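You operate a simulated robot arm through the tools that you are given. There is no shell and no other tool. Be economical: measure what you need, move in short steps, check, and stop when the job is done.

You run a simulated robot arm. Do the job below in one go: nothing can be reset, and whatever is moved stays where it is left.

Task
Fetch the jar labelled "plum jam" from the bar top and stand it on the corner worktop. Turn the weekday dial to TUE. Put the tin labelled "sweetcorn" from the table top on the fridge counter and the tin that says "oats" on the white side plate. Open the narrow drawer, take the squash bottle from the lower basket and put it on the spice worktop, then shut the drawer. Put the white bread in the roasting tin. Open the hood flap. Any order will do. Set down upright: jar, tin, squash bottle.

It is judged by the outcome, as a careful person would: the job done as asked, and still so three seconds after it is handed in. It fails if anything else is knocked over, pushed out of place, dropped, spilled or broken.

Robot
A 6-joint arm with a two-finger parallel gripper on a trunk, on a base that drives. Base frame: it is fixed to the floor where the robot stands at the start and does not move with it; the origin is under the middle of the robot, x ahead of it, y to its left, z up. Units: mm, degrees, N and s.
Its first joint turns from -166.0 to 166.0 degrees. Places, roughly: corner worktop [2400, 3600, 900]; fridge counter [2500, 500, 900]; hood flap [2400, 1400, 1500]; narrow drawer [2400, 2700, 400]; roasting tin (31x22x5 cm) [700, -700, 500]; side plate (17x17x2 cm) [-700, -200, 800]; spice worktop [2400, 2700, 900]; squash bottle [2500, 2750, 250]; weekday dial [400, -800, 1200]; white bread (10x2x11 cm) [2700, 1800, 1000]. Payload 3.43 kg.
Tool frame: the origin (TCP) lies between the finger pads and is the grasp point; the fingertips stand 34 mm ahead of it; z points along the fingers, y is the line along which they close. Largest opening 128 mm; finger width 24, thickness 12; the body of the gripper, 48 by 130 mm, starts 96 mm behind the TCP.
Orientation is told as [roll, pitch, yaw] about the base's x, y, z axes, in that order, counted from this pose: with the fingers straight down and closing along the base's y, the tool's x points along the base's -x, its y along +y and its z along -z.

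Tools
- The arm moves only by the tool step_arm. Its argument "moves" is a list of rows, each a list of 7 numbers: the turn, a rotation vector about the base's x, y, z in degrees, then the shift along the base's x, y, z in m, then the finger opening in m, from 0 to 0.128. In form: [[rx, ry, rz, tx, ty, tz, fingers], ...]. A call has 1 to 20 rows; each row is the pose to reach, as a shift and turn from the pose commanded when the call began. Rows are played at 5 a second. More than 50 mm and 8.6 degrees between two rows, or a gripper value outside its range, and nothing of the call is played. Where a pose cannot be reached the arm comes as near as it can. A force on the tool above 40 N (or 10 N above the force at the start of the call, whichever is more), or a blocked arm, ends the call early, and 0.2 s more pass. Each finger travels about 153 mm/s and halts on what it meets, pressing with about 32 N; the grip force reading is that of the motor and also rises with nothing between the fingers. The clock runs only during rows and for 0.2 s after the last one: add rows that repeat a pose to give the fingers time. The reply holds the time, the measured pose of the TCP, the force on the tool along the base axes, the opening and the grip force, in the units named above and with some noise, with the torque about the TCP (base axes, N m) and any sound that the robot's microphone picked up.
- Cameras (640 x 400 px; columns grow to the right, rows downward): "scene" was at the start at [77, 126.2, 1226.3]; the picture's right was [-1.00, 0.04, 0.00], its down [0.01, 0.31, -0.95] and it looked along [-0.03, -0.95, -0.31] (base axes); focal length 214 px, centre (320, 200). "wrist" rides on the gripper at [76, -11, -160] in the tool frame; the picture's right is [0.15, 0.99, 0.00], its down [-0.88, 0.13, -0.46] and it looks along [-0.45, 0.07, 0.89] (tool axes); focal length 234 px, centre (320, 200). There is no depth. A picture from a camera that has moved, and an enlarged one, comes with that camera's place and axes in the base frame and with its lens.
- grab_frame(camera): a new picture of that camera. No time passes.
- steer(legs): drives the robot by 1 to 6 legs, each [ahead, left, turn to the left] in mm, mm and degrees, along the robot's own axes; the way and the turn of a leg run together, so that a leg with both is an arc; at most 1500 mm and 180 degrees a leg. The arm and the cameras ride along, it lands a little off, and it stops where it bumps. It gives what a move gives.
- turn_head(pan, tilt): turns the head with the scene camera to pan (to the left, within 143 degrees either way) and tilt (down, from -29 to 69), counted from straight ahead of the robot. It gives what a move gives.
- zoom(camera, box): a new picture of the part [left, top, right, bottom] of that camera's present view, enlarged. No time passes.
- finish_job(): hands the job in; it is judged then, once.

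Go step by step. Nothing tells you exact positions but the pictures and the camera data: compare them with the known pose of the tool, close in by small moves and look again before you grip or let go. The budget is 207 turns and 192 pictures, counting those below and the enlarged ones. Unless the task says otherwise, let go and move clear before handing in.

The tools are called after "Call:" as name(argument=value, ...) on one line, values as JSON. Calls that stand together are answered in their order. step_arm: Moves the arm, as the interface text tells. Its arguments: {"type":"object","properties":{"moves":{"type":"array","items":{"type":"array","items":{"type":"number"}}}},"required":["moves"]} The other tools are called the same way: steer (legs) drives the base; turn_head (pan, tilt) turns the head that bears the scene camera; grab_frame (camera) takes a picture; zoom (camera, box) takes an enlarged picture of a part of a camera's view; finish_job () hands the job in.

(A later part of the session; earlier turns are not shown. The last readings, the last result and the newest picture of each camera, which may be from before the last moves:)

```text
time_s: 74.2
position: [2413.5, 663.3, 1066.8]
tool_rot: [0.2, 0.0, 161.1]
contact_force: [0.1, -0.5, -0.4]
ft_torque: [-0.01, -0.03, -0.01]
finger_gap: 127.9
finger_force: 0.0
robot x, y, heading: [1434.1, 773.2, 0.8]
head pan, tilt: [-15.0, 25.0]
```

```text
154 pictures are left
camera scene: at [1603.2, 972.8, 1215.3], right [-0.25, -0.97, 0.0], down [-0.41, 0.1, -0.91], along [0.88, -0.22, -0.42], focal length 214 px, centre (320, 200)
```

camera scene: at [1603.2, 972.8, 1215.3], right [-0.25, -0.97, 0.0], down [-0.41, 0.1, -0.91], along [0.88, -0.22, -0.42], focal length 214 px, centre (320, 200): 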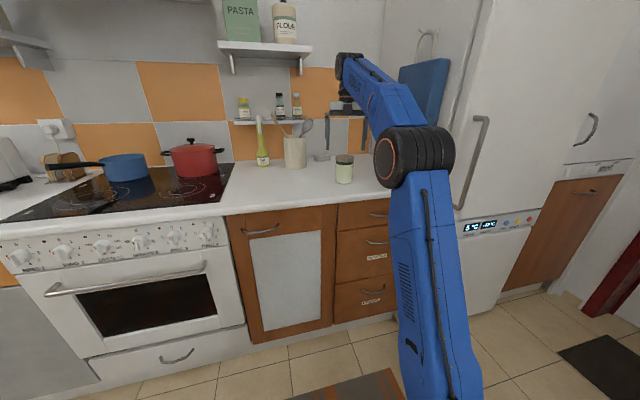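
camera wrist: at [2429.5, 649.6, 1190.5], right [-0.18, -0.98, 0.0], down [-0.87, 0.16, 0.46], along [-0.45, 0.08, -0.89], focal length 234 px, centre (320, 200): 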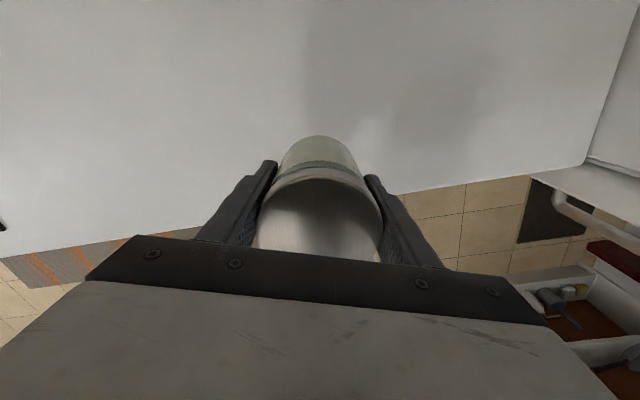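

Sweetcorn is placed. Now I look at the hood and the toaster/bread area.

Call:
turn_head(pan=35, tilt=10)

Call:
grab_frame(camera="scene")

Call:
zoom(camera="scene", box=[240, 160, 440, 285])

```text
time_s: 75.4
position: [2414.1, 663.7, 1064.4]
tool_rot: [0.1, -0.1, 161.1]
contact_force: [-0.2, 0.9, 1.1]
ft_torque: [0.02, 0.02, 0.04]
finger_gap: 127.9
finger_force: 0.0
robot x, y, heading: [1434.7, 776.5, 0.9]
head pan, tilt: [35.0, 10.0]
```

```text
153 pictures are left
camera scene: at [1589.3, 1049.7, 1239.6], right [0.58, -0.81, 0.0], down [-0.14, -0.1, -0.98], along [0.8, 0.58, -0.17], focal length 214 px, centre (320, 200)
```

scene: 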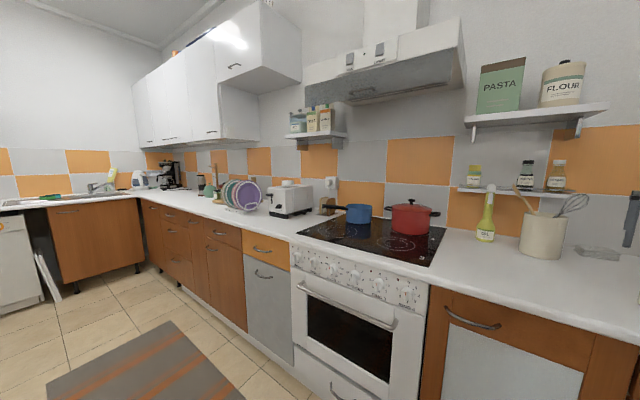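

```text
3.20 times, centred on (340, 222) of scene
camera zoom: at [1589.3, 1049.7, 1239.6], right [0.58, -0.81, 0.0], down [-0.14, -0.1, -0.98], along [0.8, 0.58, -0.17], focal length 686 px, centre (256, 128)
```

zoom: 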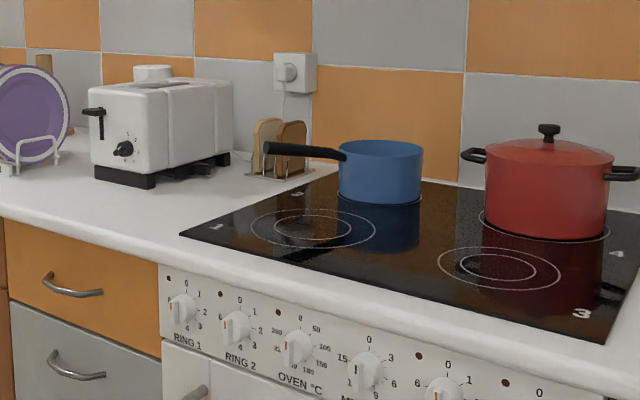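

The bread rack (light and brown slice) stands between toaster and blue pan. I zoom in on the hood.

Call:
turn_head(pan=35, tilt=-8)

Call:
zoom(camera="scene", box=[280, 50, 500, 200])

```text
time_s: 76.2
position: [2414.3, 663.4, 1065.5]
tool_rot: [0.1, -0.1, 161.1]
contact_force: [0.0, 0.7, 0.7]
ft_torque: [0.01, 0.03, -0.01]
finger_gap: 127.9
finger_force: 0.0
robot x, y, heading: [1438.0, 772.7, 0.8]
head pan, tilt: [35.0, -8.0]
```

```text
2.67 times, centred on (390, 125) of scene
camera zoom: at [1583.3, 1045.5, 1267.9], right [0.59, -0.81, 0.0], down [0.11, 0.08, -0.99], along [0.8, 0.58, 0.14], focal length 572 px, centre (133, 400)
```

zoom: 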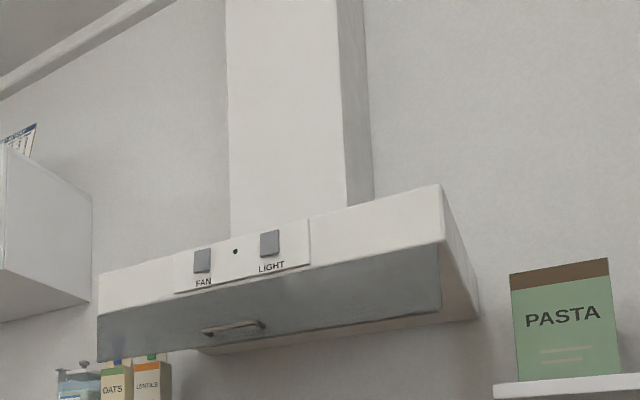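

I need a straight-on look at the hood; I back off and shift left.

Call:
steer(legs=[[-400, 0, 0], [0, 420, 0]])

Call:
turn_head(pan=10, tilt=-12)

Call:
grab_frame(camera="scene")

Call:
zoom(camera="scene", box=[220, 100, 420, 225])

```text
time_s: 80.9
position: [2005.1, 1079.2, 1065.7]
tool_rot: [0.1, -0.2, 161.1]
contact_force: [0.6, 0.3, 0.2]
ft_torque: [0.04, 0.02, 0.02]
finger_gap: 127.9
finger_force: 0.1
robot x, y, heading: [1030.2, 1191.2, 0.8]
head pan, tilt: [35.0, -8.0]
```

```text
time_s: 81.8
position: [2004.7, 1079.6, 1065.4]
tool_rot: [0.1, -0.1, 161.1]
contact_force: [0.1, -0.2, -0.6]
ft_torque: [-0.01, -0.02, -0.03]
finger_gap: 127.8
finger_force: 0.0
robot x, y, heading: [1024.0, 1189.7, 0.5]
head pan, tilt: [10.0, -12.0]
```

```text
150 pictures are left
camera scene: at [1186.1, 1428.0, 1273.8], right [0.19, -0.98, 0.0], down [0.2, 0.04, -0.98], along [0.96, 0.18, 0.21], focal length 214 px, centre (320, 200)
```

scene: 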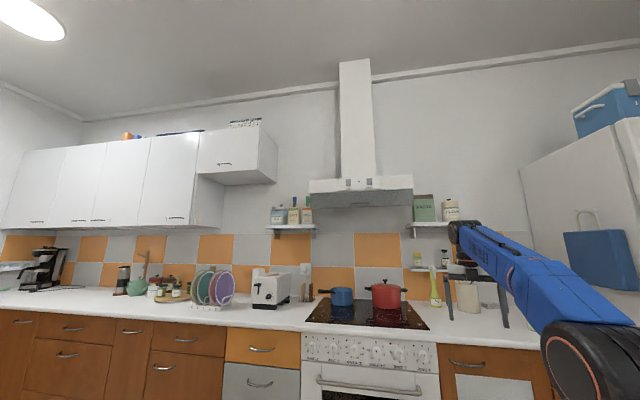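

```text
3.20 times, centred on (320, 162) of scene
camera zoom: at [1186.1, 1428.0, 1273.8], right [0.19, -0.98, 0.0], down [0.2, 0.04, -0.98], along [0.96, 0.18, 0.21], focal length 686 px, centre (320, 320)
```

zoom: 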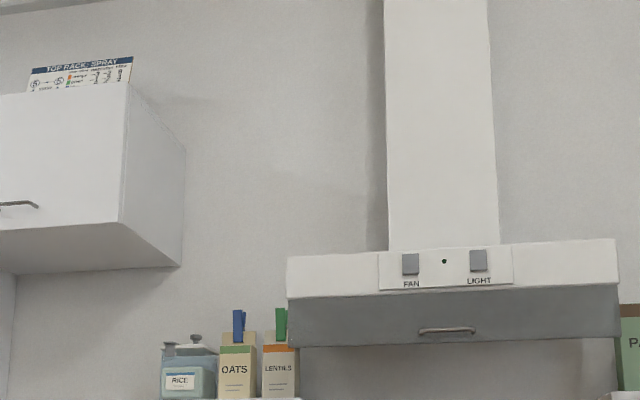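

The flap is the grey vertical front strip of the hood, handle bar near its bottom at about [2378, 1429, 1505], hinged on top. In free space I turn the tool to point forward with fingers closing vertically, while raising it.

Call:
step_arm(moves=[[4.3, -4.3, -4.3, 0, 0, 0.02, 0.08], [8.6, -8.6, -8.6, 0, 0, 0.04, 0.08], [12.9, -12.9, -12.9, 0, 0, 0.06, 0.08], [17.2, -17.2, -17.2, 0, 0, 0.08, 0.08], [21.5, -21.5, -21.5, 0, 0, 0.1, 0.08], [25.8, -25.8, -25.8, 0, 0, 0.12, 0.08], [30.1, -30.1, -30.1, 0, 0, 0.14, 0.08], [34.4, -34.4, -34.4, 0, 0, 0.17, 0.08], [38.7, -38.7, -38.7, 0, 0, 0.2, 0.08], [43, -43, -43, 0, 0, 0.23, 0.08], [47.3, -47.3, -47.3, 0, 0, 0.26, 0.08], [51.6, -51.6, -51.6, 0, 0, 0.29, 0.08], [55.9, -55.9, -55.9, 0, 0, 0.31, 0.08], [60.2, -60.2, -60.2, 0, 0, 0.33, 0.08], [64.5, -64.5, -64.5, 0, 0, 0.35, 0.08], [69.3, -69.3, -69.3, 0, 0, 0.37, 0.08]])

Call:
turn_head(pan=-20, tilt=0)

Call:
grab_frame(camera="scene")

```text
time_s: 85.2
position: [2005.8, 1080.9, 1435.5]
tool_rot: [-90.0, -19.0, 90.1]
contact_force: [0.2, -0.1, 0.2]
ft_torque: [-0.02, 0.02, 0.0]
finger_gap: 79.9
finger_force: 0.1
robot x, y, heading: [1026.4, 1190.4, 0.7]
head pan, tilt: [10.0, -12.0]
```

```text
time_s: 86.2
position: [2006.2, 1080.8, 1434.6]
tool_rot: [-89.9, -18.9, 90.1]
contact_force: [0.3, -0.3, -0.2]
ft_torque: [-0.03, -0.05, -0.02]
finger_gap: 80.2
finger_force: 0.0
robot x, y, heading: [1026.2, 1191.3, 0.6]
head pan, tilt: [-20.0, 0.0]
```

```text
148 pictures are left
camera scene: at [1189.7, 1382.8, 1255.7], right [-0.33, -0.94, 0.0], down [0.0, 0.0, -1.0], along [0.94, -0.33, 0.0], focal length 214 px, centre (320, 200)
```

scene: 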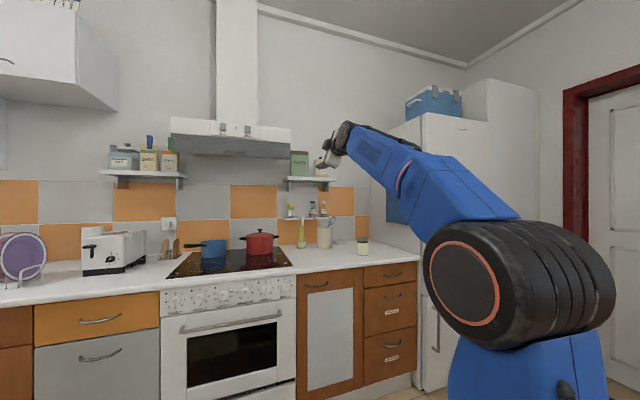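

Reachable. I level the roll, raise to handle height, then drive left and closer.

Call:
step_arm(moves=[[-6, 0, 0, 0, 0, 0.02, 0.08], [-12, 0, 0, 0, 0, 0.045, 0.08], [-19, 0, 0, 0, 0, 0.07, 0.08]])

Call:
steer(legs=[[0, 345, 0], [250, 0, -0.6]])

Call:
turn_head(pan=-15, tilt=-12)

Call:
grab_frame(camera="scene")

Call:
grab_frame(camera="wrist")

```text
time_s: 87.0
position: [2004.9, 1079.8, 1505.0]
tool_rot: [-89.9, 0.2, 90.1]
contact_force: [-0.1, 0.0, 1.1]
ft_torque: [0.01, 0.0, 0.0]
finger_gap: 80.0
finger_force: 0.0
robot x, y, heading: [1026.0, 1189.6, 0.7]
head pan, tilt: [-20.0, 0.0]
```

```text
time_s: 90.6
position: [2246.0, 1404.3, 1505.9]
tool_rot: [-89.9, 0.0, 88.8]
contact_force: [-0.6, 0.4, 0.4]
ft_torque: [-0.02, -0.01, 0.0]
finger_gap: 80.0
finger_force: 0.1
robot x, y, heading: [1269.9, 1540.9, -0.6]
head pan, tilt: [-20.0, 0.0]
```

```text
time_s: 91.4
position: [2246.0, 1403.0, 1506.8]
tool_rot: [-89.8, 0.1, 88.7]
contact_force: [-0.2, 0.9, -0.4]
ft_torque: [-0.01, 0.01, -0.01]
finger_gap: 79.9
finger_force: 0.1
robot x, y, heading: [1273.2, 1539.3, -0.4]
head pan, tilt: [-15.0, -12.0]
```

```text
147 pictures are left
camera scene: at [1433.8, 1734.3, 1273.8], right [-0.27, -0.96, 0.0], down [0.2, -0.06, -0.98], along [0.94, -0.26, 0.21], focal length 214 px, centre (320, 200)
```

scene: 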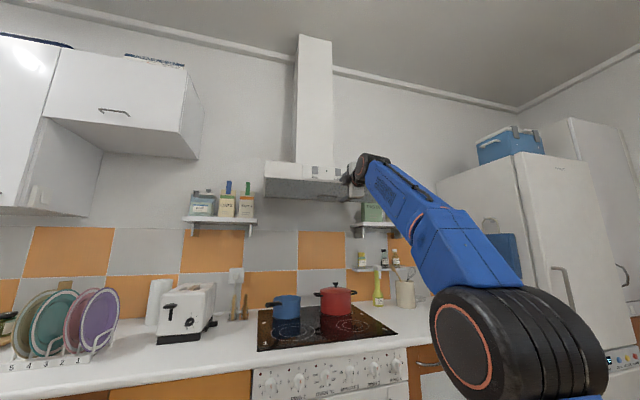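

```text
146 pictures are left
camera wrist: at [2085.0, 1331.0, 1516.1], right [-0.01, -0.15, -0.99], down [-0.44, 0.89, -0.13], along [0.9, 0.43, -0.07], focal length 234 px, centre (320, 200)
```

wrist: 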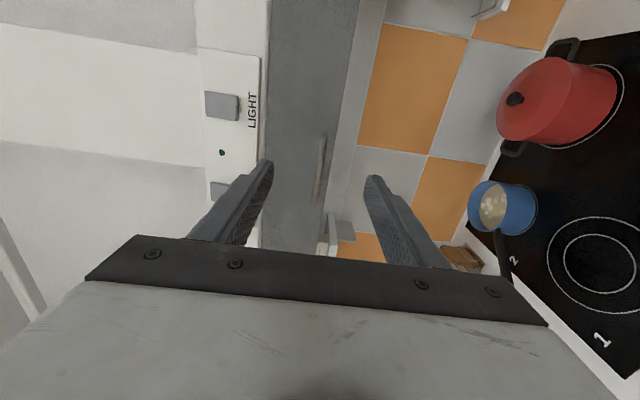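

Handle bar lies between the fingers in view. I align (y 1427, z 1500) and approach with fingers at 45 mm.

Call:
step_arm(moves=[[0, 0, 0, 0.0, 0.024, -0.005, 0.06], [0, 0, 0, 0.03, 0.024, -0.005, 0.05], [0, 0, 0, 0.06, 0.024, -0.005, 0.045], [0, 0, 0, 0.08, 0.024, -0.005, 0.045]])

Call:
grab_frame(camera="wrist")

Call:
zoom(camera="scene", box=[250, 130, 410, 230])

```text
time_s: 92.4
position: [2326.6, 1427.0, 1501.0]
tool_rot: [-89.9, 0.1, 88.6]
contact_force: [0.3, 0.8, 0.7]
ft_torque: [0.01, 0.02, 0.0]
finger_gap: 45.2
finger_force: 0.0
robot x, y, heading: [1271.8, 1536.9, -0.3]
head pan, tilt: [-15.0, -12.0]
```

```text
145 pictures are left
camera wrist: at [2164.9, 1355.2, 1512.0], right [0.0, -0.15, -0.99], down [-0.44, 0.89, -0.13], along [0.9, 0.43, -0.07], focal length 234 px, centre (320, 200)
```

wrist: 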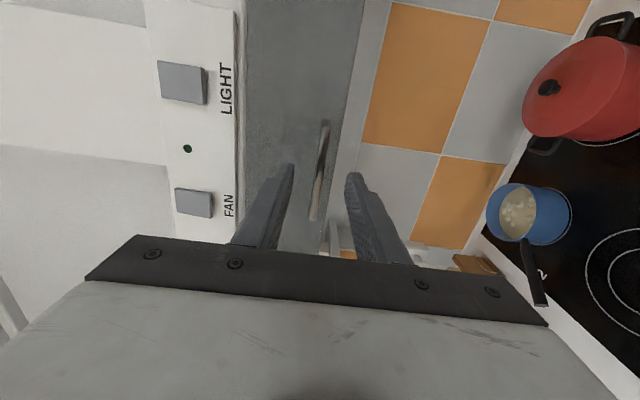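

```text
4.00 times, centred on (330, 180) of scene
camera zoom: at [1433.4, 1734.4, 1273.9], right [-0.27, -0.96, 0.0], down [0.2, -0.06, -0.98], along [0.94, -0.26, 0.21], focal length 858 px, centre (280, 280)
```

zoom: 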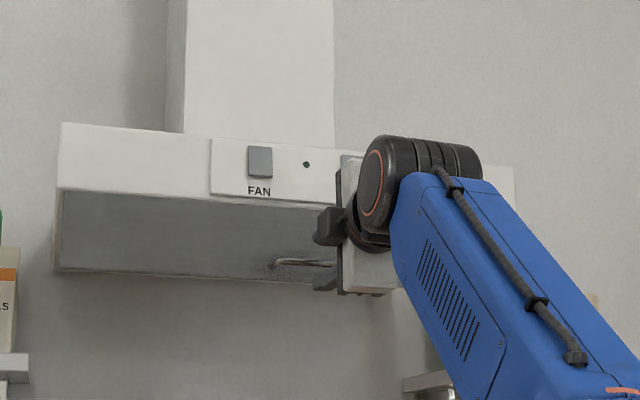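

Call:
step_arm(moves=[[0, 0, 0, 0.012, -0.003, 0, 0.045], [0, 0, 0, 0.022, -0.003, 0, 0.045], [0, 0, 0, 0.03, -0.003, 0, 0.045], [0, 0, 0, 0.036, -0.003, 0, 0.045]])

Call:
grab_frame(camera="wrist")

```text
time_s: 93.4
position: [2360.5, 1425.5, 1495.6]
tool_rot: [-89.9, 0.0, 88.7]
contact_force: [0.5, -0.5, 0.2]
ft_torque: [0.01, -0.02, 0.01]
finger_gap: 45.0
finger_force: 0.1
out of reach, approached as far as the arm can: row 3, 4
robot x, y, heading: [1270.0, 1536.7, -0.5]
head pan, tilt: [-15.0, -12.0]
```

```text
143 pictures are left
camera wrist: at [2199.2, 1352.4, 1506.4], right [-0.01, -0.15, -0.99], down [-0.44, 0.89, -0.13], along [0.9, 0.43, -0.07], focal length 234 px, centre (320, 200)
```

wrist: 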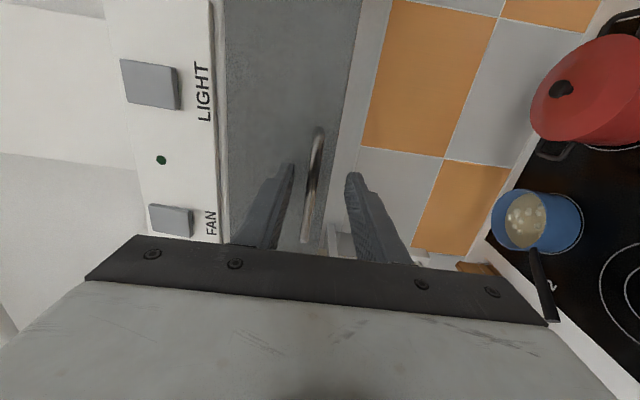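

At this height I'm at the reach limit, so I pull the arm back, drive the base 170 mm closer, and re-approach.

Call:
step_arm(moves=[[0, 0, 0, -0.04, 0, 0.005, 0.045], [0, 0, 0, -0.08, 0, 0.005, 0.045], [0, 0, 0, -0.12, 0, 0.005, 0.045], [0, 0, 0, -0.16, 0, 0.005, 0.045], [0, 0, 0, -0.2, 0, 0.005, 0.045], [0, 0, 0, -0.24, 0, 0.005, 0.045]])

Call:
steer(legs=[[190, 0, 0]])

Call:
grab_frame(camera="wrist")

Call:
grab_frame(camera="scene")

```text
time_s: 94.8
position: [2117.7, 1426.7, 1499.8]
tool_rot: [-89.8, 0.1, 88.6]
contact_force: [1.5, 0.3, -0.5]
ft_torque: [-0.02, -0.08, 0.0]
finger_gap: 44.9
finger_force: 0.1
robot x, y, heading: [1270.5, 1537.1, -0.6]
head pan, tilt: [-15.0, -12.0]
```

```text
time_s: 96.3
position: [2305.7, 1425.2, 1501.5]
tool_rot: [-89.9, 0.1, 88.7]
contact_force: [0.4, 0.2, 0.6]
ft_torque: [-0.01, -0.02, 0.02]
finger_gap: 45.1
finger_force: 0.1
robot x, y, heading: [1463.8, 1535.8, -0.8]
head pan, tilt: [-15.0, -12.0]
```

```text
142 pictures are left
camera wrist: at [2145.3, 1352.5, 1512.6], right [-0.01, -0.15, -0.99], down [-0.44, 0.89, -0.13], along [0.9, 0.43, -0.07], focal length 234 px, centre (320, 200)
```

wrist: 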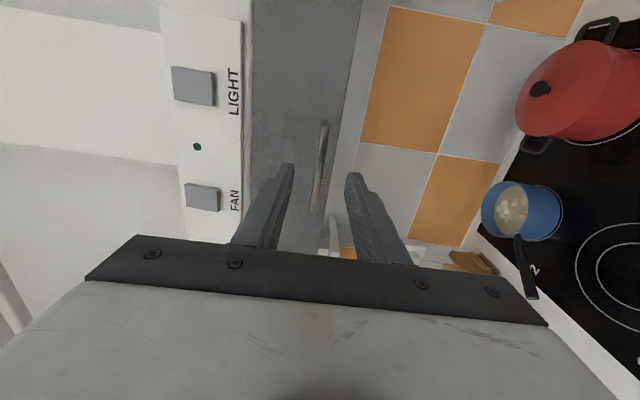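

```text
141 pictures are left
camera scene: at [1623.2, 1732.4, 1273.8], right [-0.27, -0.96, 0.0], down [0.2, -0.06, -0.98], along [0.94, -0.26, 0.21], focal length 214 px, centre (320, 200)
```

scene: 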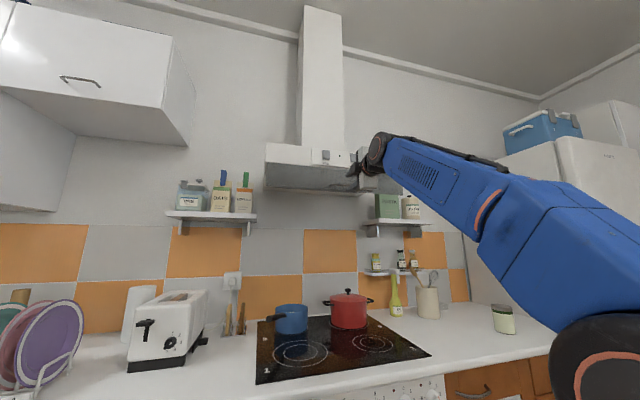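

Call:
step_arm(moves=[[0, 0, 0, 0.02, 0, -0.001, 0.045], [0, 0, 0, 0.035, 0, -0.001, 0.045], [0, 0, 0, 0.045, 0, -0.001, 0.045], [0, 0, 0, 0.052, 0, -0.001, 0.045], [0, 0, 0, 0.057, 0, -0.001, 0.045]])

Call:
grab_frame(camera="wrist")

```text
time_s: 97.5
position: [2363.5, 1426.5, 1500.9]
tool_rot: [-90.0, 0.1, 88.7]
contact_force: [-10.5, -0.3, -1.9]
ft_torque: [-0.06, -0.19, 0.08]
finger_gap: 43.6
finger_force: 0.1
robot x, y, heading: [1463.4, 1538.6, -0.7]
head pan, tilt: [-15.0, -12.0]
```

```text
140 pictures are left
camera wrist: at [2201.4, 1352.3, 1512.1], right [0.0, -0.15, -0.99], down [-0.44, 0.89, -0.13], along [0.9, 0.43, -0.07], focal length 234 px, centre (320, 200)
```

wrist: 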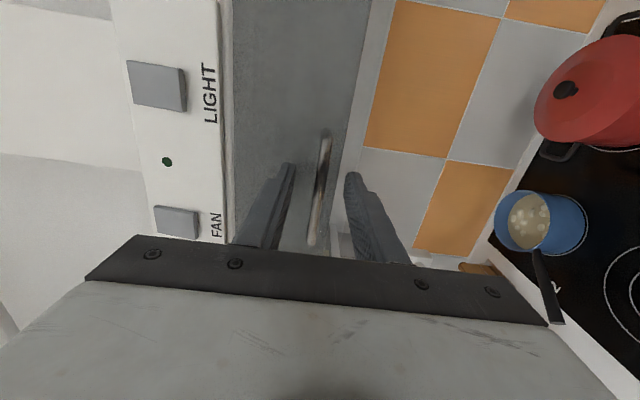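

Fingertips just touch the flap; back 3 mm and close on the bar.

Call:
step_arm(moves=[[0, 0, 0, -0.004, 0, -0.001, 0.045], [0, 0, 0, -0.004, 0, -0.001, 0.02], [0, 0, 0, -0.004, 0, -0.001, 0.0], [0, 0, 0, -0.004, 0, -0.001, 0.0]])

Call:
grab_frame(camera="wrist")

```text
time_s: 98.4
position: [2358.7, 1425.2, 1502.0]
tool_rot: [-90.3, 0.0, 88.6]
contact_force: [-2.5, 0.9, 1.6]
ft_torque: [0.07, 0.0, -0.35]
finger_gap: 8.6
finger_force: 42.1
robot x, y, heading: [1458.2, 1536.9, -0.8]
head pan, tilt: [-15.0, -12.0]
stopped in row 4: the force on the tool passed its limit (the readings are from after the stop); the commanded pose is now the measured one
```

```text
139 pictures are left
camera wrist: at [2196.6, 1352.8, 1511.8], right [0.0, -0.15, -0.99], down [-0.43, 0.89, -0.13], along [0.9, 0.43, -0.06], focal length 234 px, centre (320, 200)
```

wrist: 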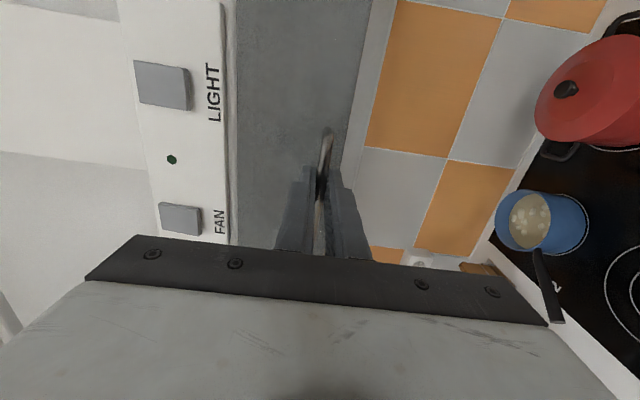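

The bar is gripped (8.6 mm). I pull along the arc outward and up, in small steps.

Call:
step_arm(moves=[[0, 2, 0, -0.005, 0, 0.002, 0], [0, 4, 0, -0.0105, 0, 0.0044, 0], [0, 6, 0, -0.0155, 0, 0.0074, 0], [0, 8, 0, -0.02, 0, 0.0106, 0], [0, 10, 0, -0.0245, 0, 0.0143, 0], [0, 12, 0, -0.0283, 0, 0.0183, 0]])

Call:
grab_frame(camera="wrist")

Call:
zoom(camera="scene", box=[250, 120, 410, 220])

```text
time_s: 99.4
position: [2341.6, 1424.8, 1512.3]
tool_rot: [-83.7, 0.2, 88.7]
contact_force: [1.7, -1.8, 1.8]
ft_torque: [0.1, 0.07, 0.1]
finger_gap: 8.5
finger_force: 42.4
robot x, y, heading: [1462.3, 1533.8, -0.5]
head pan, tilt: [-15.0, -12.0]
stopped in row 4: the force on the tool passed its limit (the readings are from after the stop); the commanded pose is now the measured one
```

```text
138 pictures are left
camera wrist: at [2182.3, 1353.0, 1540.1], right [-0.11, -0.15, -0.98], down [-0.45, 0.89, -0.08], along [0.89, 0.43, -0.17], focal length 234 px, centre (320, 200)
```

wrist: 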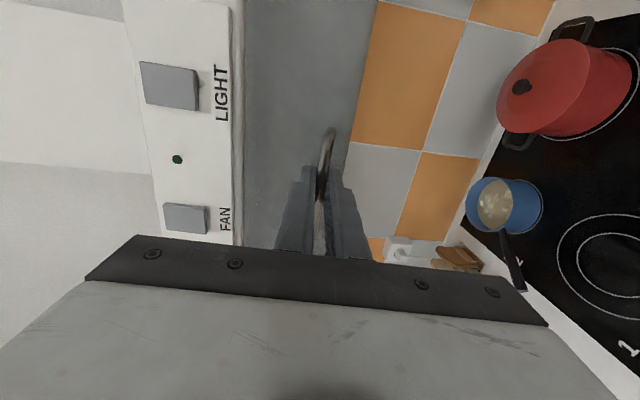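

```text
4.00 times, centred on (330, 170) of scene
camera zoom: at [1624.0, 1732.1, 1273.8], right [-0.27, -0.96, 0.0], down [0.2, -0.06, -0.98], along [0.94, -0.26, 0.21], focal length 858 px, centre (280, 320)
```

zoom: 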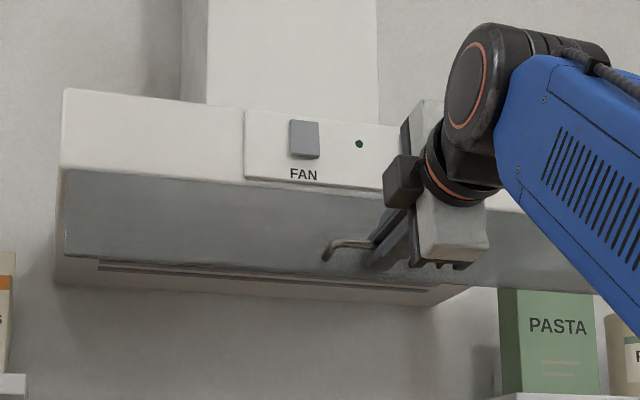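

The flap is opening. I continue along the arc.

Call:
step_arm(moves=[[0, 2, 0, -0.003, 0, 0.0025, 0], [0, 4, 0, -0.006, 0, 0.005, 0], [0, 6, 0, -0.008, 0, 0.007, 0], [0, 8, 0, -0.01, 0, 0.009, 0], [0, 10, 0, -0.012, 0, 0.0112, 0], [0, 12, 0, -0.0138, 0, 0.0134, 0], [0, 14, 0, -0.0154, 0, 0.0157, 0], [0, 16, 0, -0.017, 0, 0.0181, 0]])

Call:
zoom(camera="scene", box=[250, 120, 410, 220])

```text
time_s: 100.8
position: [2328.7, 1425.2, 1524.2]
tool_rot: [-72.1, 0.5, 88.9]
contact_force: [6.5, 0.6, 9.5]
ft_torque: [0.18, -0.22, 0.06]
finger_gap: 8.8
finger_force: 42.8
out of reach, approached as far as the arm can: row 7
robot x, y, heading: [1461.1, 1539.1, -0.6]
head pan, tilt: [-15.0, -12.0]
stopped in row 7: the force on the tool passed its limit (the readings are from after the stop); the commanded pose is now the measured one
```

```text
4.00 times, centred on (330, 170) of scene
camera zoom: at [1624.5, 1732.4, 1273.8], right [-0.27, -0.96, 0.0], down [0.2, -0.06, -0.98], along [0.94, -0.26, 0.21], focal length 858 px, centre (280, 320)
```

zoom: 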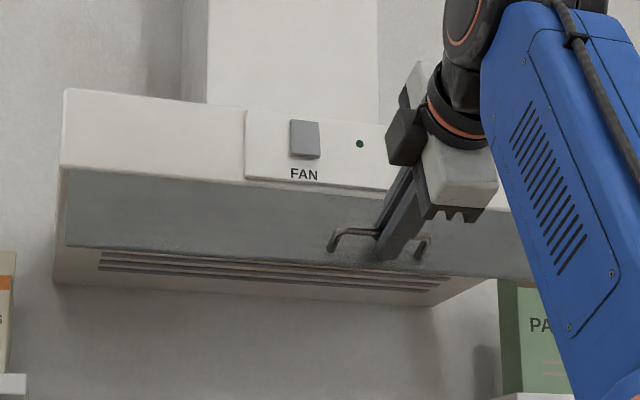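

Call:
step_arm(moves=[[0, -1, 0, -0.0023, 0, 0.0032, 0], [0, -2, 0, -0.0046, 0, 0.0065, 0], [0, -3, 0, -0.006, 0, 0.009, 0], [0, -4, 0, -0.0074, 0, 0.0114, 0], [0, -5, 0, -0.0086, 0, 0.014, 0], [0, -6, 0, -0.0098, 0, 0.0166, 0], [0, -7, 0, -0.0108, 0, 0.0193, 0], [0, -8, 0, -0.0117, 0, 0.022, 0], [0, -9, 0, -0.0124, 0, 0.0247, 0], [0, -10, 0, -0.0131, 0, 0.0274, 0], [0, -11, 0, -0.0136, 0, 0.03, 0], [0, -12, 0, -0.014, 0, 0.033, 0]])

Call:
zoom(camera="scene", box=[250, 120, 410, 220])

```text
time_s: 102.8
position: [2314.7, 1425.8, 1545.8]
tool_rot: [-80.5, 0.3, 88.9]
contact_force: [-8.3, 0.3, -1.9]
ft_torque: [0.01, -0.1, -0.56]
finger_gap: 8.8
finger_force: 42.7
robot x, y, heading: [1463.2, 1538.5, -0.5]
head pan, tilt: [-15.0, -12.0]
stopped in row 9: the force on the tool passed its limit (the readings are from after the stop); the commanded pose is now the measured one
```

```text
4.00 times, centred on (330, 170) of scene
camera zoom: at [1623.7, 1732.4, 1273.9], right [-0.27, -0.96, 0.0], down [0.2, -0.06, -0.98], along [0.94, -0.26, 0.21], focal length 858 px, centre (280, 320)
```

zoom: 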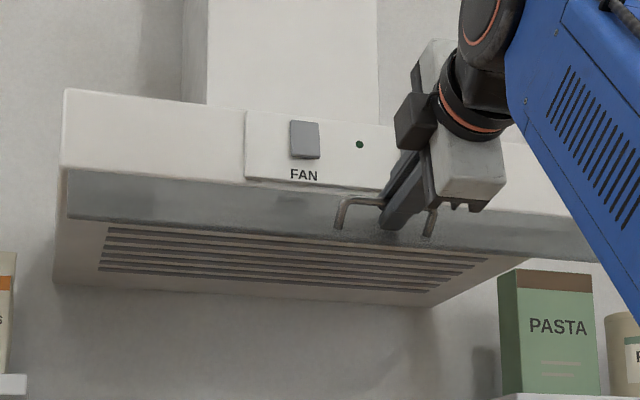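

Nearly 60° open. Continue upward.

Call:
step_arm(moves=[[0, 0, 0, -0.0014, 0, 0.004, 0], [0, 0, 0, -0.0023, 0, 0.008, 0], [0, 0, 0, -0.0026, 0, 0.012, 0], [0, 0, 0, -0.0028, 0, 0.016, 0], [0, 0, 0, -0.0029, 0, 0.02, 0], [0, 0, 0, -0.0027, 0, 0.024, 0], [0, 0, 0, -0.0023, 0, 0.028, 0], [0, 0, 0, -0.0015, 0, 0.032, 0]])

Call:
zoom(camera="scene", box=[250, 120, 410, 220])

```text
time_s: 104.6
position: [2310.5, 1425.8, 1567.3]
tool_rot: [-80.4, 0.4, 88.7]
contact_force: [-24.6, 0.6, -3.4]
ft_torque: [0.07, 0.06, -0.21]
finger_gap: 8.6
finger_force: 42.2
out of reach, approached as far as the arm can: row 6, 7, 8
robot x, y, heading: [1461.6, 1535.3, -0.6]
head pan, tilt: [-15.0, -12.0]
```

```text
4.00 times, centred on (330, 170) of scene
camera zoom: at [1622.9, 1732.2, 1274.0], right [-0.27, -0.96, 0.0], down [0.2, -0.06, -0.98], along [0.94, -0.26, 0.21], focal length 858 px, centre (280, 320)
```

zoom: 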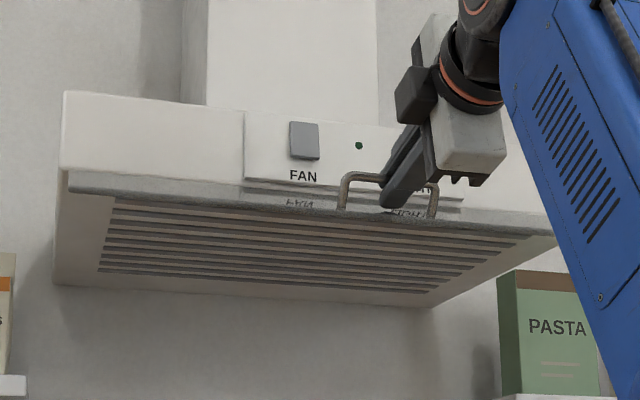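

The flap is nearly horizontal. I release gently and see whether it stays.

Call:
step_arm(moves=[[0, 0, 0, 0, 0, 0, 0.016], [0, 0, 0, -0.004, 0, 0, 0.018], [0, 0, 0, -0.02, 0, 0.002, 0.018], [0, 0, 0, -0.05, 0, 0.003, 0.018], [0, 0, 0, -0.09, 0, 0.003, 0.02]])

Call:
zoom(camera="scene", box=[250, 120, 410, 220])

Call:
grab_frame(camera="wrist")

```text
time_s: 105.8
position: [2224.8, 1422.2, 1565.3]
tool_rot: [-80.2, 0.4, 88.6]
contact_force: [0.8, 0.7, 0.0]
ft_torque: [-0.04, -0.04, 0.04]
finger_gap: 19.9
finger_force: 0.0
robot x, y, heading: [1461.6, 1533.5, -0.7]
head pan, tilt: [-15.0, -12.0]
```

```text
4.00 times, centred on (330, 170) of scene
camera zoom: at [1624.7, 1732.3, 1273.8], right [-0.27, -0.96, 0.0], down [0.2, -0.06, -0.98], along [0.94, -0.26, 0.21], focal length 858 px, centre (280, 320)
```

zoom: 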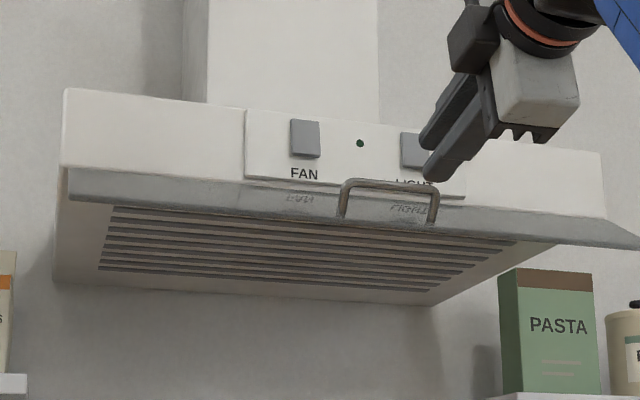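

```text
132 pictures are left
camera wrist: at [2067.1, 1350.0, 1603.3], right [-0.17, -0.15, -0.97], down [-0.45, 0.89, -0.06], along [0.88, 0.43, -0.22], focal length 234 px, centre (320, 200)
```

wrist: 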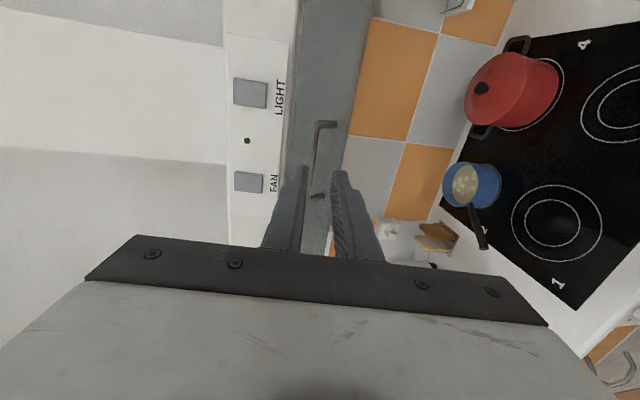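

It stays at about 75°. I'll nudge it fully up from underneath with closed fingers.

Call:
step_arm(moves=[[0, 0, 0, 0, 0, -0.04, 0.0], [0, 0, 0, 0, 0, -0.075, 0.0], [0, -3, 0, 0.04, 0, -0.075, 0.0], [0, -6, 0, 0.08, 0, -0.075, 0.0], [0, -8, 0, 0.09, 0, -0.06, 0.0], [0, -8, 0, 0.09, 0, -0.05, 0.0], [0, -8, 0, 0.09, 0, -0.04, 0.0], [0, -8, 0, 0.09, 0, -0.03, 0.0], [0, -8, 0, 0.09, 0, -0.022, 0.0], [0, -8, 0, 0.09, 0, -0.014, 0.0], [0, -8, 0, 0.09, 0, -0.008, 0.0], [0, -8, 0, 0.09, 0, -0.002, 0.0], [0, -8, 0, 0.09, 0, 0.003, 0.0]])

Call:
zoom(camera="scene", box=[250, 120, 410, 220])

```text
time_s: 107.5
position: [2312.8, 1424.8, 1529.9]
tool_rot: [-88.0, 0.0, 88.8]
contact_force: [-7.7, -1.1, -9.8]
ft_torque: [0.12, -0.06, -0.09]
finger_gap: 0.0
finger_force: 32.0
robot x, y, heading: [1459.3, 1536.9, -0.5]
head pan, tilt: [-15.0, -12.0]
stopped in row 8: the force on the tool passed its limit (the readings are from after the stop); the commanded pose is now the measured one
```

```text
4.00 times, centred on (330, 170) of scene
camera zoom: at [1623.8, 1732.3, 1273.9], right [-0.27, -0.96, 0.0], down [0.2, -0.06, -0.98], along [0.94, -0.26, 0.21], focal length 858 px, centre (280, 320)
```

zoom: 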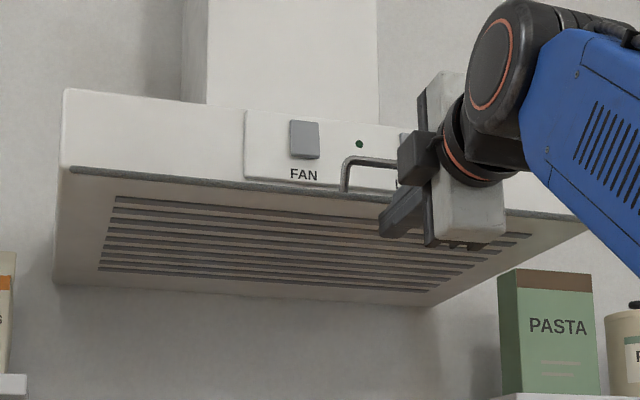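

The flap is fully open now. I withdraw down and back, then look at the bread rack.

Call:
step_arm(moves=[[0, 0, 0, 0, 0, -0.03, 0.0], [0, 0, 0, -0.04, 0, -0.04, 0.0], [0, 0, 0, -0.08, 0, -0.04, 0.02], [0, 0, 0, -0.12, 0, -0.04, 0.04], [0, 0, 0, -0.16, 0, -0.04, 0.06], [0, 0, 0, -0.2, 0, -0.04, 0.06]])

Call:
turn_head(pan=-10, tilt=12)

Call:
grab_frame(camera="scene")

Call:
zoom(camera="scene", box=[150, 170, 310, 270])

```text
time_s: 108.9
position: [2112.8, 1426.5, 1489.9]
tool_rot: [-88.0, 0.2, 88.8]
contact_force: [0.1, -1.1, -0.4]
ft_torque: [0.01, -0.03, 0.04]
finger_gap: 59.8
finger_force: 0.0
robot x, y, heading: [1463.7, 1534.7, -0.9]
head pan, tilt: [-15.0, -12.0]
```

```text
time_s: 109.7
position: [2113.7, 1426.2, 1490.5]
tool_rot: [-87.9, 0.0, 88.8]
contact_force: [0.1, 0.1, -0.9]
ft_torque: [-0.01, 0.02, 0.0]
finger_gap: 60.1
finger_force: 0.1
robot x, y, heading: [1461.6, 1533.1, -0.6]
head pan, tilt: [-10.0, 12.0]
```

```text
130 pictures are left
camera scene: at [1635.8, 1737.5, 1236.5], right [-0.18, -0.98, 0.0], down [-0.2, 0.04, -0.98], along [0.96, -0.18, -0.21], focal length 214 px, centre (320, 200)
```

scene: 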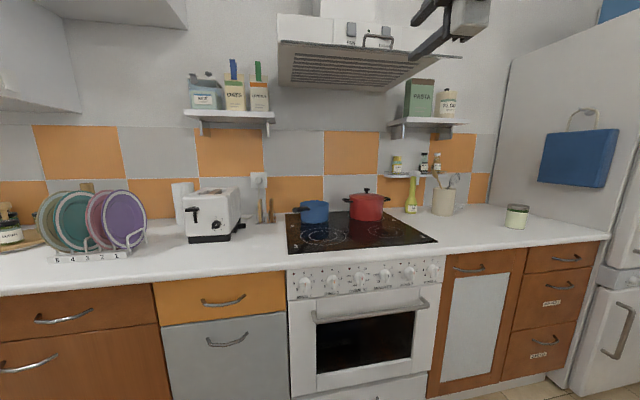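

```text
4.00 times, centred on (230, 220) of scene
camera zoom: at [1635.8, 1737.5, 1236.5], right [-0.18, -0.98, 0.0], down [-0.2, 0.04, -0.98], along [0.96, -0.18, -0.21], focal length 858 px, centre (680, 120)
```

zoom: 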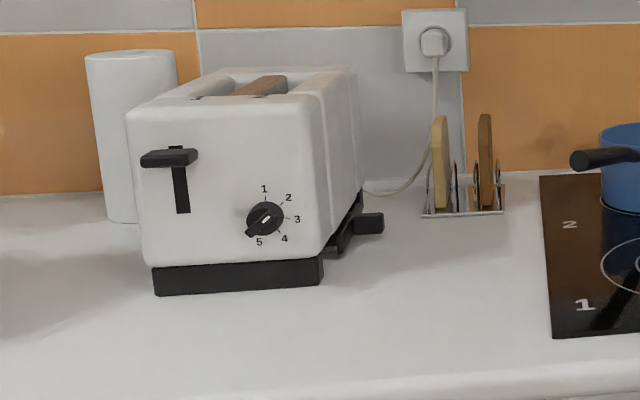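

White slice is the left, lighter one, centred near [2703, 1837], top ≈1018; slices stand in planes along x, ~57 mm apart. I'll use a tilted grip from the front; first I turn the tool back in free space.

Call:
step_arm(moves=[[-8, 0, 0, 0, 0, -0.02, 0.06], [-16, 0, 0, 0, 0, -0.04, 0.06], [-24, 0, 0, 0, 0, -0.07, 0.06], [-32, 0, 0, 0, 0, -0.1, 0.06], [-40, 0, 0, 0, 0, -0.13, 0.06], [-48, 0, 0, 0, 0, -0.16, 0.06], [-56, 0, 0, 0, 0, -0.19, 0.06], [-64, 0, 0, 0, 0, -0.22, 0.06], [-72, 0, 0, 0, 0, -0.25, 0.06], [-80, 0, 0, 0, 0, -0.28, 0.06], [-88, 0, 0, 0, 0, -0.31, 0.06]])

Call:
steer(legs=[[0, 235, 0.6], [90, 0, 0]])

```text
time_s: 112.1
position: [2118.3, 1448.0, 1178.6]
tool_rot: [-123.5, 87.9, 54.1]
contact_force: [0.0, 0.3, 0.4]
ft_torque: [0.0, 0.01, 0.01]
finger_gap: 59.9
finger_force: 0.0
out of reach, approached as far as the arm can: row 8, 9, 10, 11
robot x, y, heading: [1460.5, 1535.4, -0.5]
head pan, tilt: [-10.0, 12.0]
```

```text
time_s: 114.6
position: [2213.7, 1686.7, 1178.7]
tool_rot: [-120.7, 87.6, 56.9]
contact_force: [-0.4, 0.1, -0.6]
ft_torque: [0.01, 0.04, -0.02]
finger_gap: 60.3
finger_force: 0.0
robot x, y, heading: [1553.9, 1772.1, -0.3]
head pan, tilt: [-10.0, 12.0]
```

Call:
step_arm(moves=[[0, 6, 0, 0.0, 0.015, 0.0, 0.06], [0, 12, 0, 0.0, 0.03, 0.0, 0.06], [0, 18, 0, 0.04, 0.045, 0.0, 0.06], [0, 24, 0, 0.08, 0.06, -0.01, 0.06], [0, 30, 0, 0.12, 0.075, -0.02, 0.055], [0, 36, 0, 0.16, 0.09, -0.03, 0.055], [0, 42, 0, 0.2, 0.105, -0.04, 0.055], [0, 48, 0, 0.24, 0.12, -0.05, 0.055], [0, 50, 0, 0.28, 0.135, -0.06, 0.055], [0, 50, 0, 0.32, 0.15, -0.07, 0.055]])

Call:
grab_frame(camera="wrist")

Call:
grab_frame(camera="scene")

```text
time_s: 116.8
position: [2532.8, 1840.5, 1109.7]
tool_rot: [0.6, 41.2, 177.4]
contact_force: [-1.2, 0.8, 1.1]
ft_torque: [0.0, -0.01, 0.06]
finger_gap: 55.0
finger_force: 0.0
robot x, y, heading: [1555.7, 1773.6, -0.5]
head pan, tilt: [-10.0, 12.0]
```

```text
128 pictures are left
camera wrist: at [2484.9, 1854.1, 1279.4], right [0.06, -0.99, 0.1], down [-0.97, -0.08, -0.24], along [0.24, -0.09, -0.97], focal length 234 px, centre (320, 200)
```

wrist: 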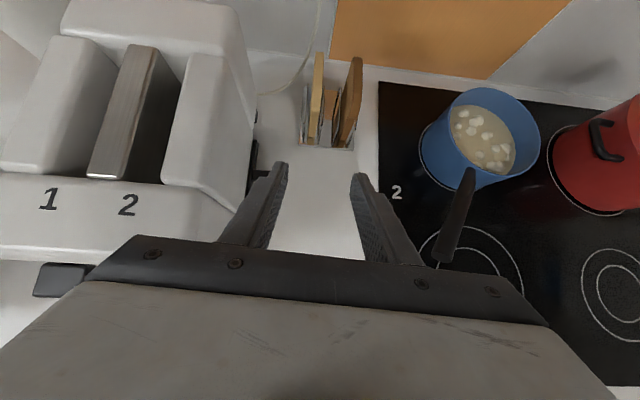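

```text
127 pictures are left
camera scene: at [1729.6, 1974.6, 1236.5], right [-0.18, -0.98, 0.0], down [-0.2, 0.04, -0.98], along [0.96, -0.18, -0.21], focal length 214 px, centre (320, 200)
```

scene: 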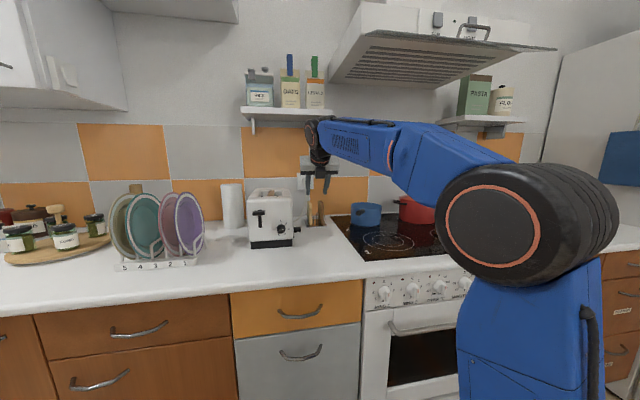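

The gap between the slices is about 25 mm, so I use a 36 mm opening and move to a closer pre-grasp.

Call:
step_arm(moves=[[0, 0, 1, 0.04, 0.0005, -0.018, 0.045], [0, 0, 2, 0.08, 0.001, -0.036, 0.036], [0, 0, 2.6, 0.12, 0.0015, -0.054, 0.036]])

Call:
grab_frame(camera="wrist")

Call:
zoom(camera="wrist", box=[240, 50, 400, 150])

```text
time_s: 117.6
position: [2653.4, 1838.4, 1055.6]
tool_rot: [0.5, 41.4, 180.0]
contact_force: [-0.7, -0.5, 1.1]
ft_torque: [0.01, 0.05, 0.02]
finger_gap: 36.0
finger_force: 0.0
robot x, y, heading: [1555.1, 1774.7, -0.4]
head pan, tilt: [-10.0, 12.0]
```

```text
126 pictures are left
camera wrist: at [2604.6, 1851.6, 1225.3], right [0.1, -0.99, 0.1], down [-0.96, -0.13, -0.24], along [0.25, -0.08, -0.97], focal length 234 px, centre (320, 200)
```

wrist: 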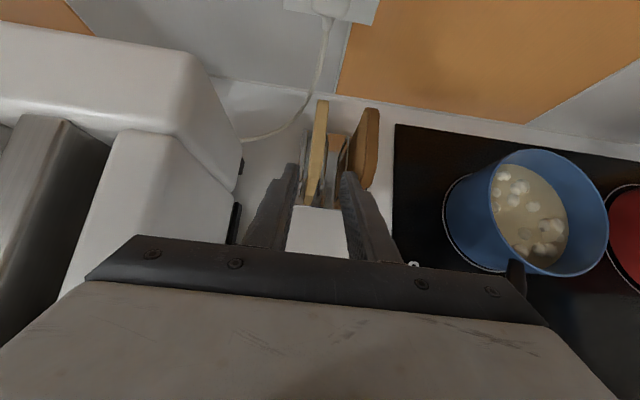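

```text
4.00 times, centred on (320, 100) of wrist
camera zoom: at [2604.6, 1851.6, 1225.3], right [0.1, -0.99, 0.1], down [-0.96, -0.13, -0.24], along [0.25, -0.08, -0.97], focal length 937 px, centre (320, 600)
```

zoom: 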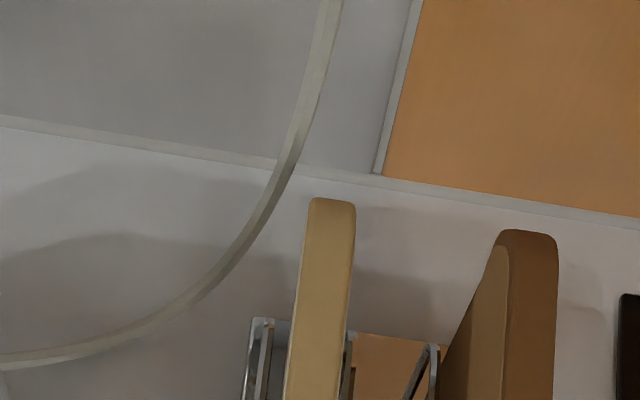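

Call:
step_arm(moves=[[0, 0, 0.5, 0.0, 0.001, 0.0, 0.03], [0, 0, 1, 0.02, 0.001, -0.022, 0.03], [0, 0, 1, 0.035, 0.001, -0.04, 0.03]])

Call:
zoom(camera="wrist", box=[240, 80, 400, 180])

```text
time_s: 118.4
position: [2688.5, 1839.9, 1014.3]
tool_rot: [0.6, 41.3, -179.0]
contact_force: [-0.9, -0.3, 0.7]
ft_torque: [0.01, 0.01, -0.02]
finger_gap: 30.0
finger_force: 0.2
robot x, y, heading: [1558.0, 1769.5, -0.2]
head pan, tilt: [-10.0, 12.0]
```

```text
4.00 times, centred on (320, 130) of wrist
camera zoom: at [2638.9, 1852.5, 1183.3], right [0.12, -0.99, 0.1], down [-0.96, -0.14, -0.24], along [0.25, -0.07, -0.97], focal length 937 px, centre (320, 480)
```

zoom: 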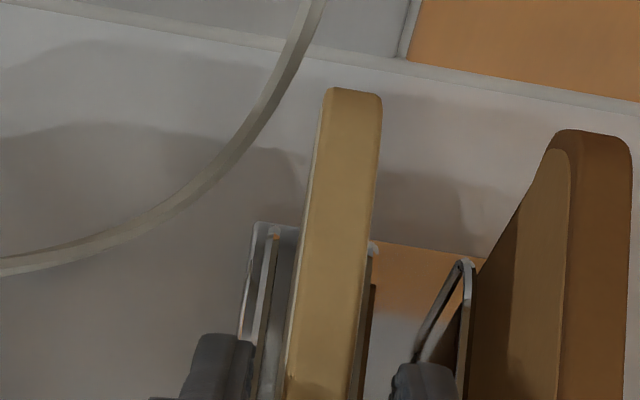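

Call:
step_arm(moves=[[0, 0, 0, 0.008, -0.001, -0.007, 0.03], [0, 0, 0, 0.016, -0.001, -0.014, 0.03], [0, 0, 0, 0.016, -0.001, -0.014, 0.03]])

Call:
zoom(camera="wrist", box=[240, 80, 400, 180])

Call:
turn_head(pan=-8, tilt=12)

Call:
zoom(camera="scene", box=[260, 160, 380, 235])

```text
time_s: 119.2
position: [2704.5, 1840.1, 1000.1]
tool_rot: [0.6, 41.4, -178.9]
contact_force: [1.0, -0.4, -0.7]
ft_torque: [-0.02, 0.03, -0.06]
finger_gap: 30.0
finger_force: 0.0
robot x, y, heading: [1557.5, 1771.8, -0.5]
head pan, tilt: [-10.0, 12.0]
```

```text
4.00 times, centred on (320, 130) of wrist
camera zoom: at [2655.9, 1851.1, 1169.8], right [0.12, -0.99, 0.1], down [-0.96, -0.14, -0.24], along [0.25, -0.07, -0.97], focal length 937 px, centre (320, 480)
```

zoom: 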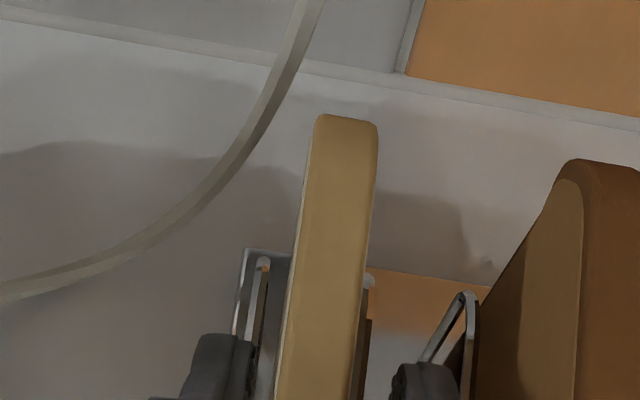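

```text
time_s: 119.8
position: [2704.8, 1840.1, 1001.3]
tool_rot: [0.6, 41.3, -179.0]
contact_force: [0.5, -0.6, 0.1]
ft_torque: [0.0, -0.01, 0.0]
finger_gap: 30.1
finger_force: 0.1
robot x, y, heading: [1557.0, 1772.8, -0.3]
head pan, tilt: [-8.0, 12.0]
```

```text
5.33 times, centred on (320, 198) of scene
camera zoom: at [1730.7, 1978.0, 1236.4], right [-0.15, -0.99, 0.0], down [-0.21, 0.03, -0.98], along [0.97, -0.14, -0.21], focal length 1144 px, centre (320, 213)
```

zoom: 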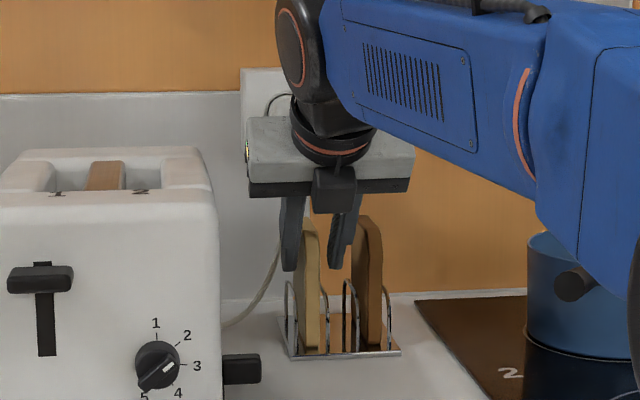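

Fingers straddle the white slice above the rack loops. Close and lift.

Call:
step_arm(moves=[[0, 0, 0, 0, 0, 0, 0.02], [0, 0, 0, 0, 0, 0, 0.01], [0, 0, 0, 0, 0, 0, 0.01], [0, 0, 0, 0, 0, 0.02, 0.01], [0, 0, 0, 0, 0, 0.05, 0.01], [0, 0, 0, 0, 0, 0.09, 0.01]])

Call:
zoom(camera="scene", box=[260, 140, 380, 215])

```text
time_s: 121.2
position: [2706.0, 1839.3, 1090.5]
tool_rot: [0.6, 41.1, -179.0]
contact_force: [-0.8, 0.7, -0.4]
ft_torque: [0.01, 0.03, 0.0]
finger_gap: 13.3
finger_force: 31.9
robot x, y, heading: [1556.4, 1775.5, -0.3]
head pan, tilt: [-8.0, 12.0]
```

```text
5.33 times, centred on (320, 178) of scene
camera zoom: at [1730.7, 1978.0, 1236.4], right [-0.15, -0.99, 0.0], down [-0.21, 0.03, -0.98], along [0.97, -0.14, -0.21], focal length 1144 px, centre (320, 320)
```

zoom: 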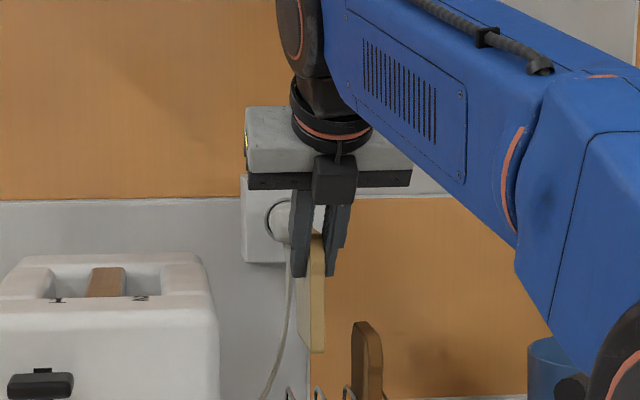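

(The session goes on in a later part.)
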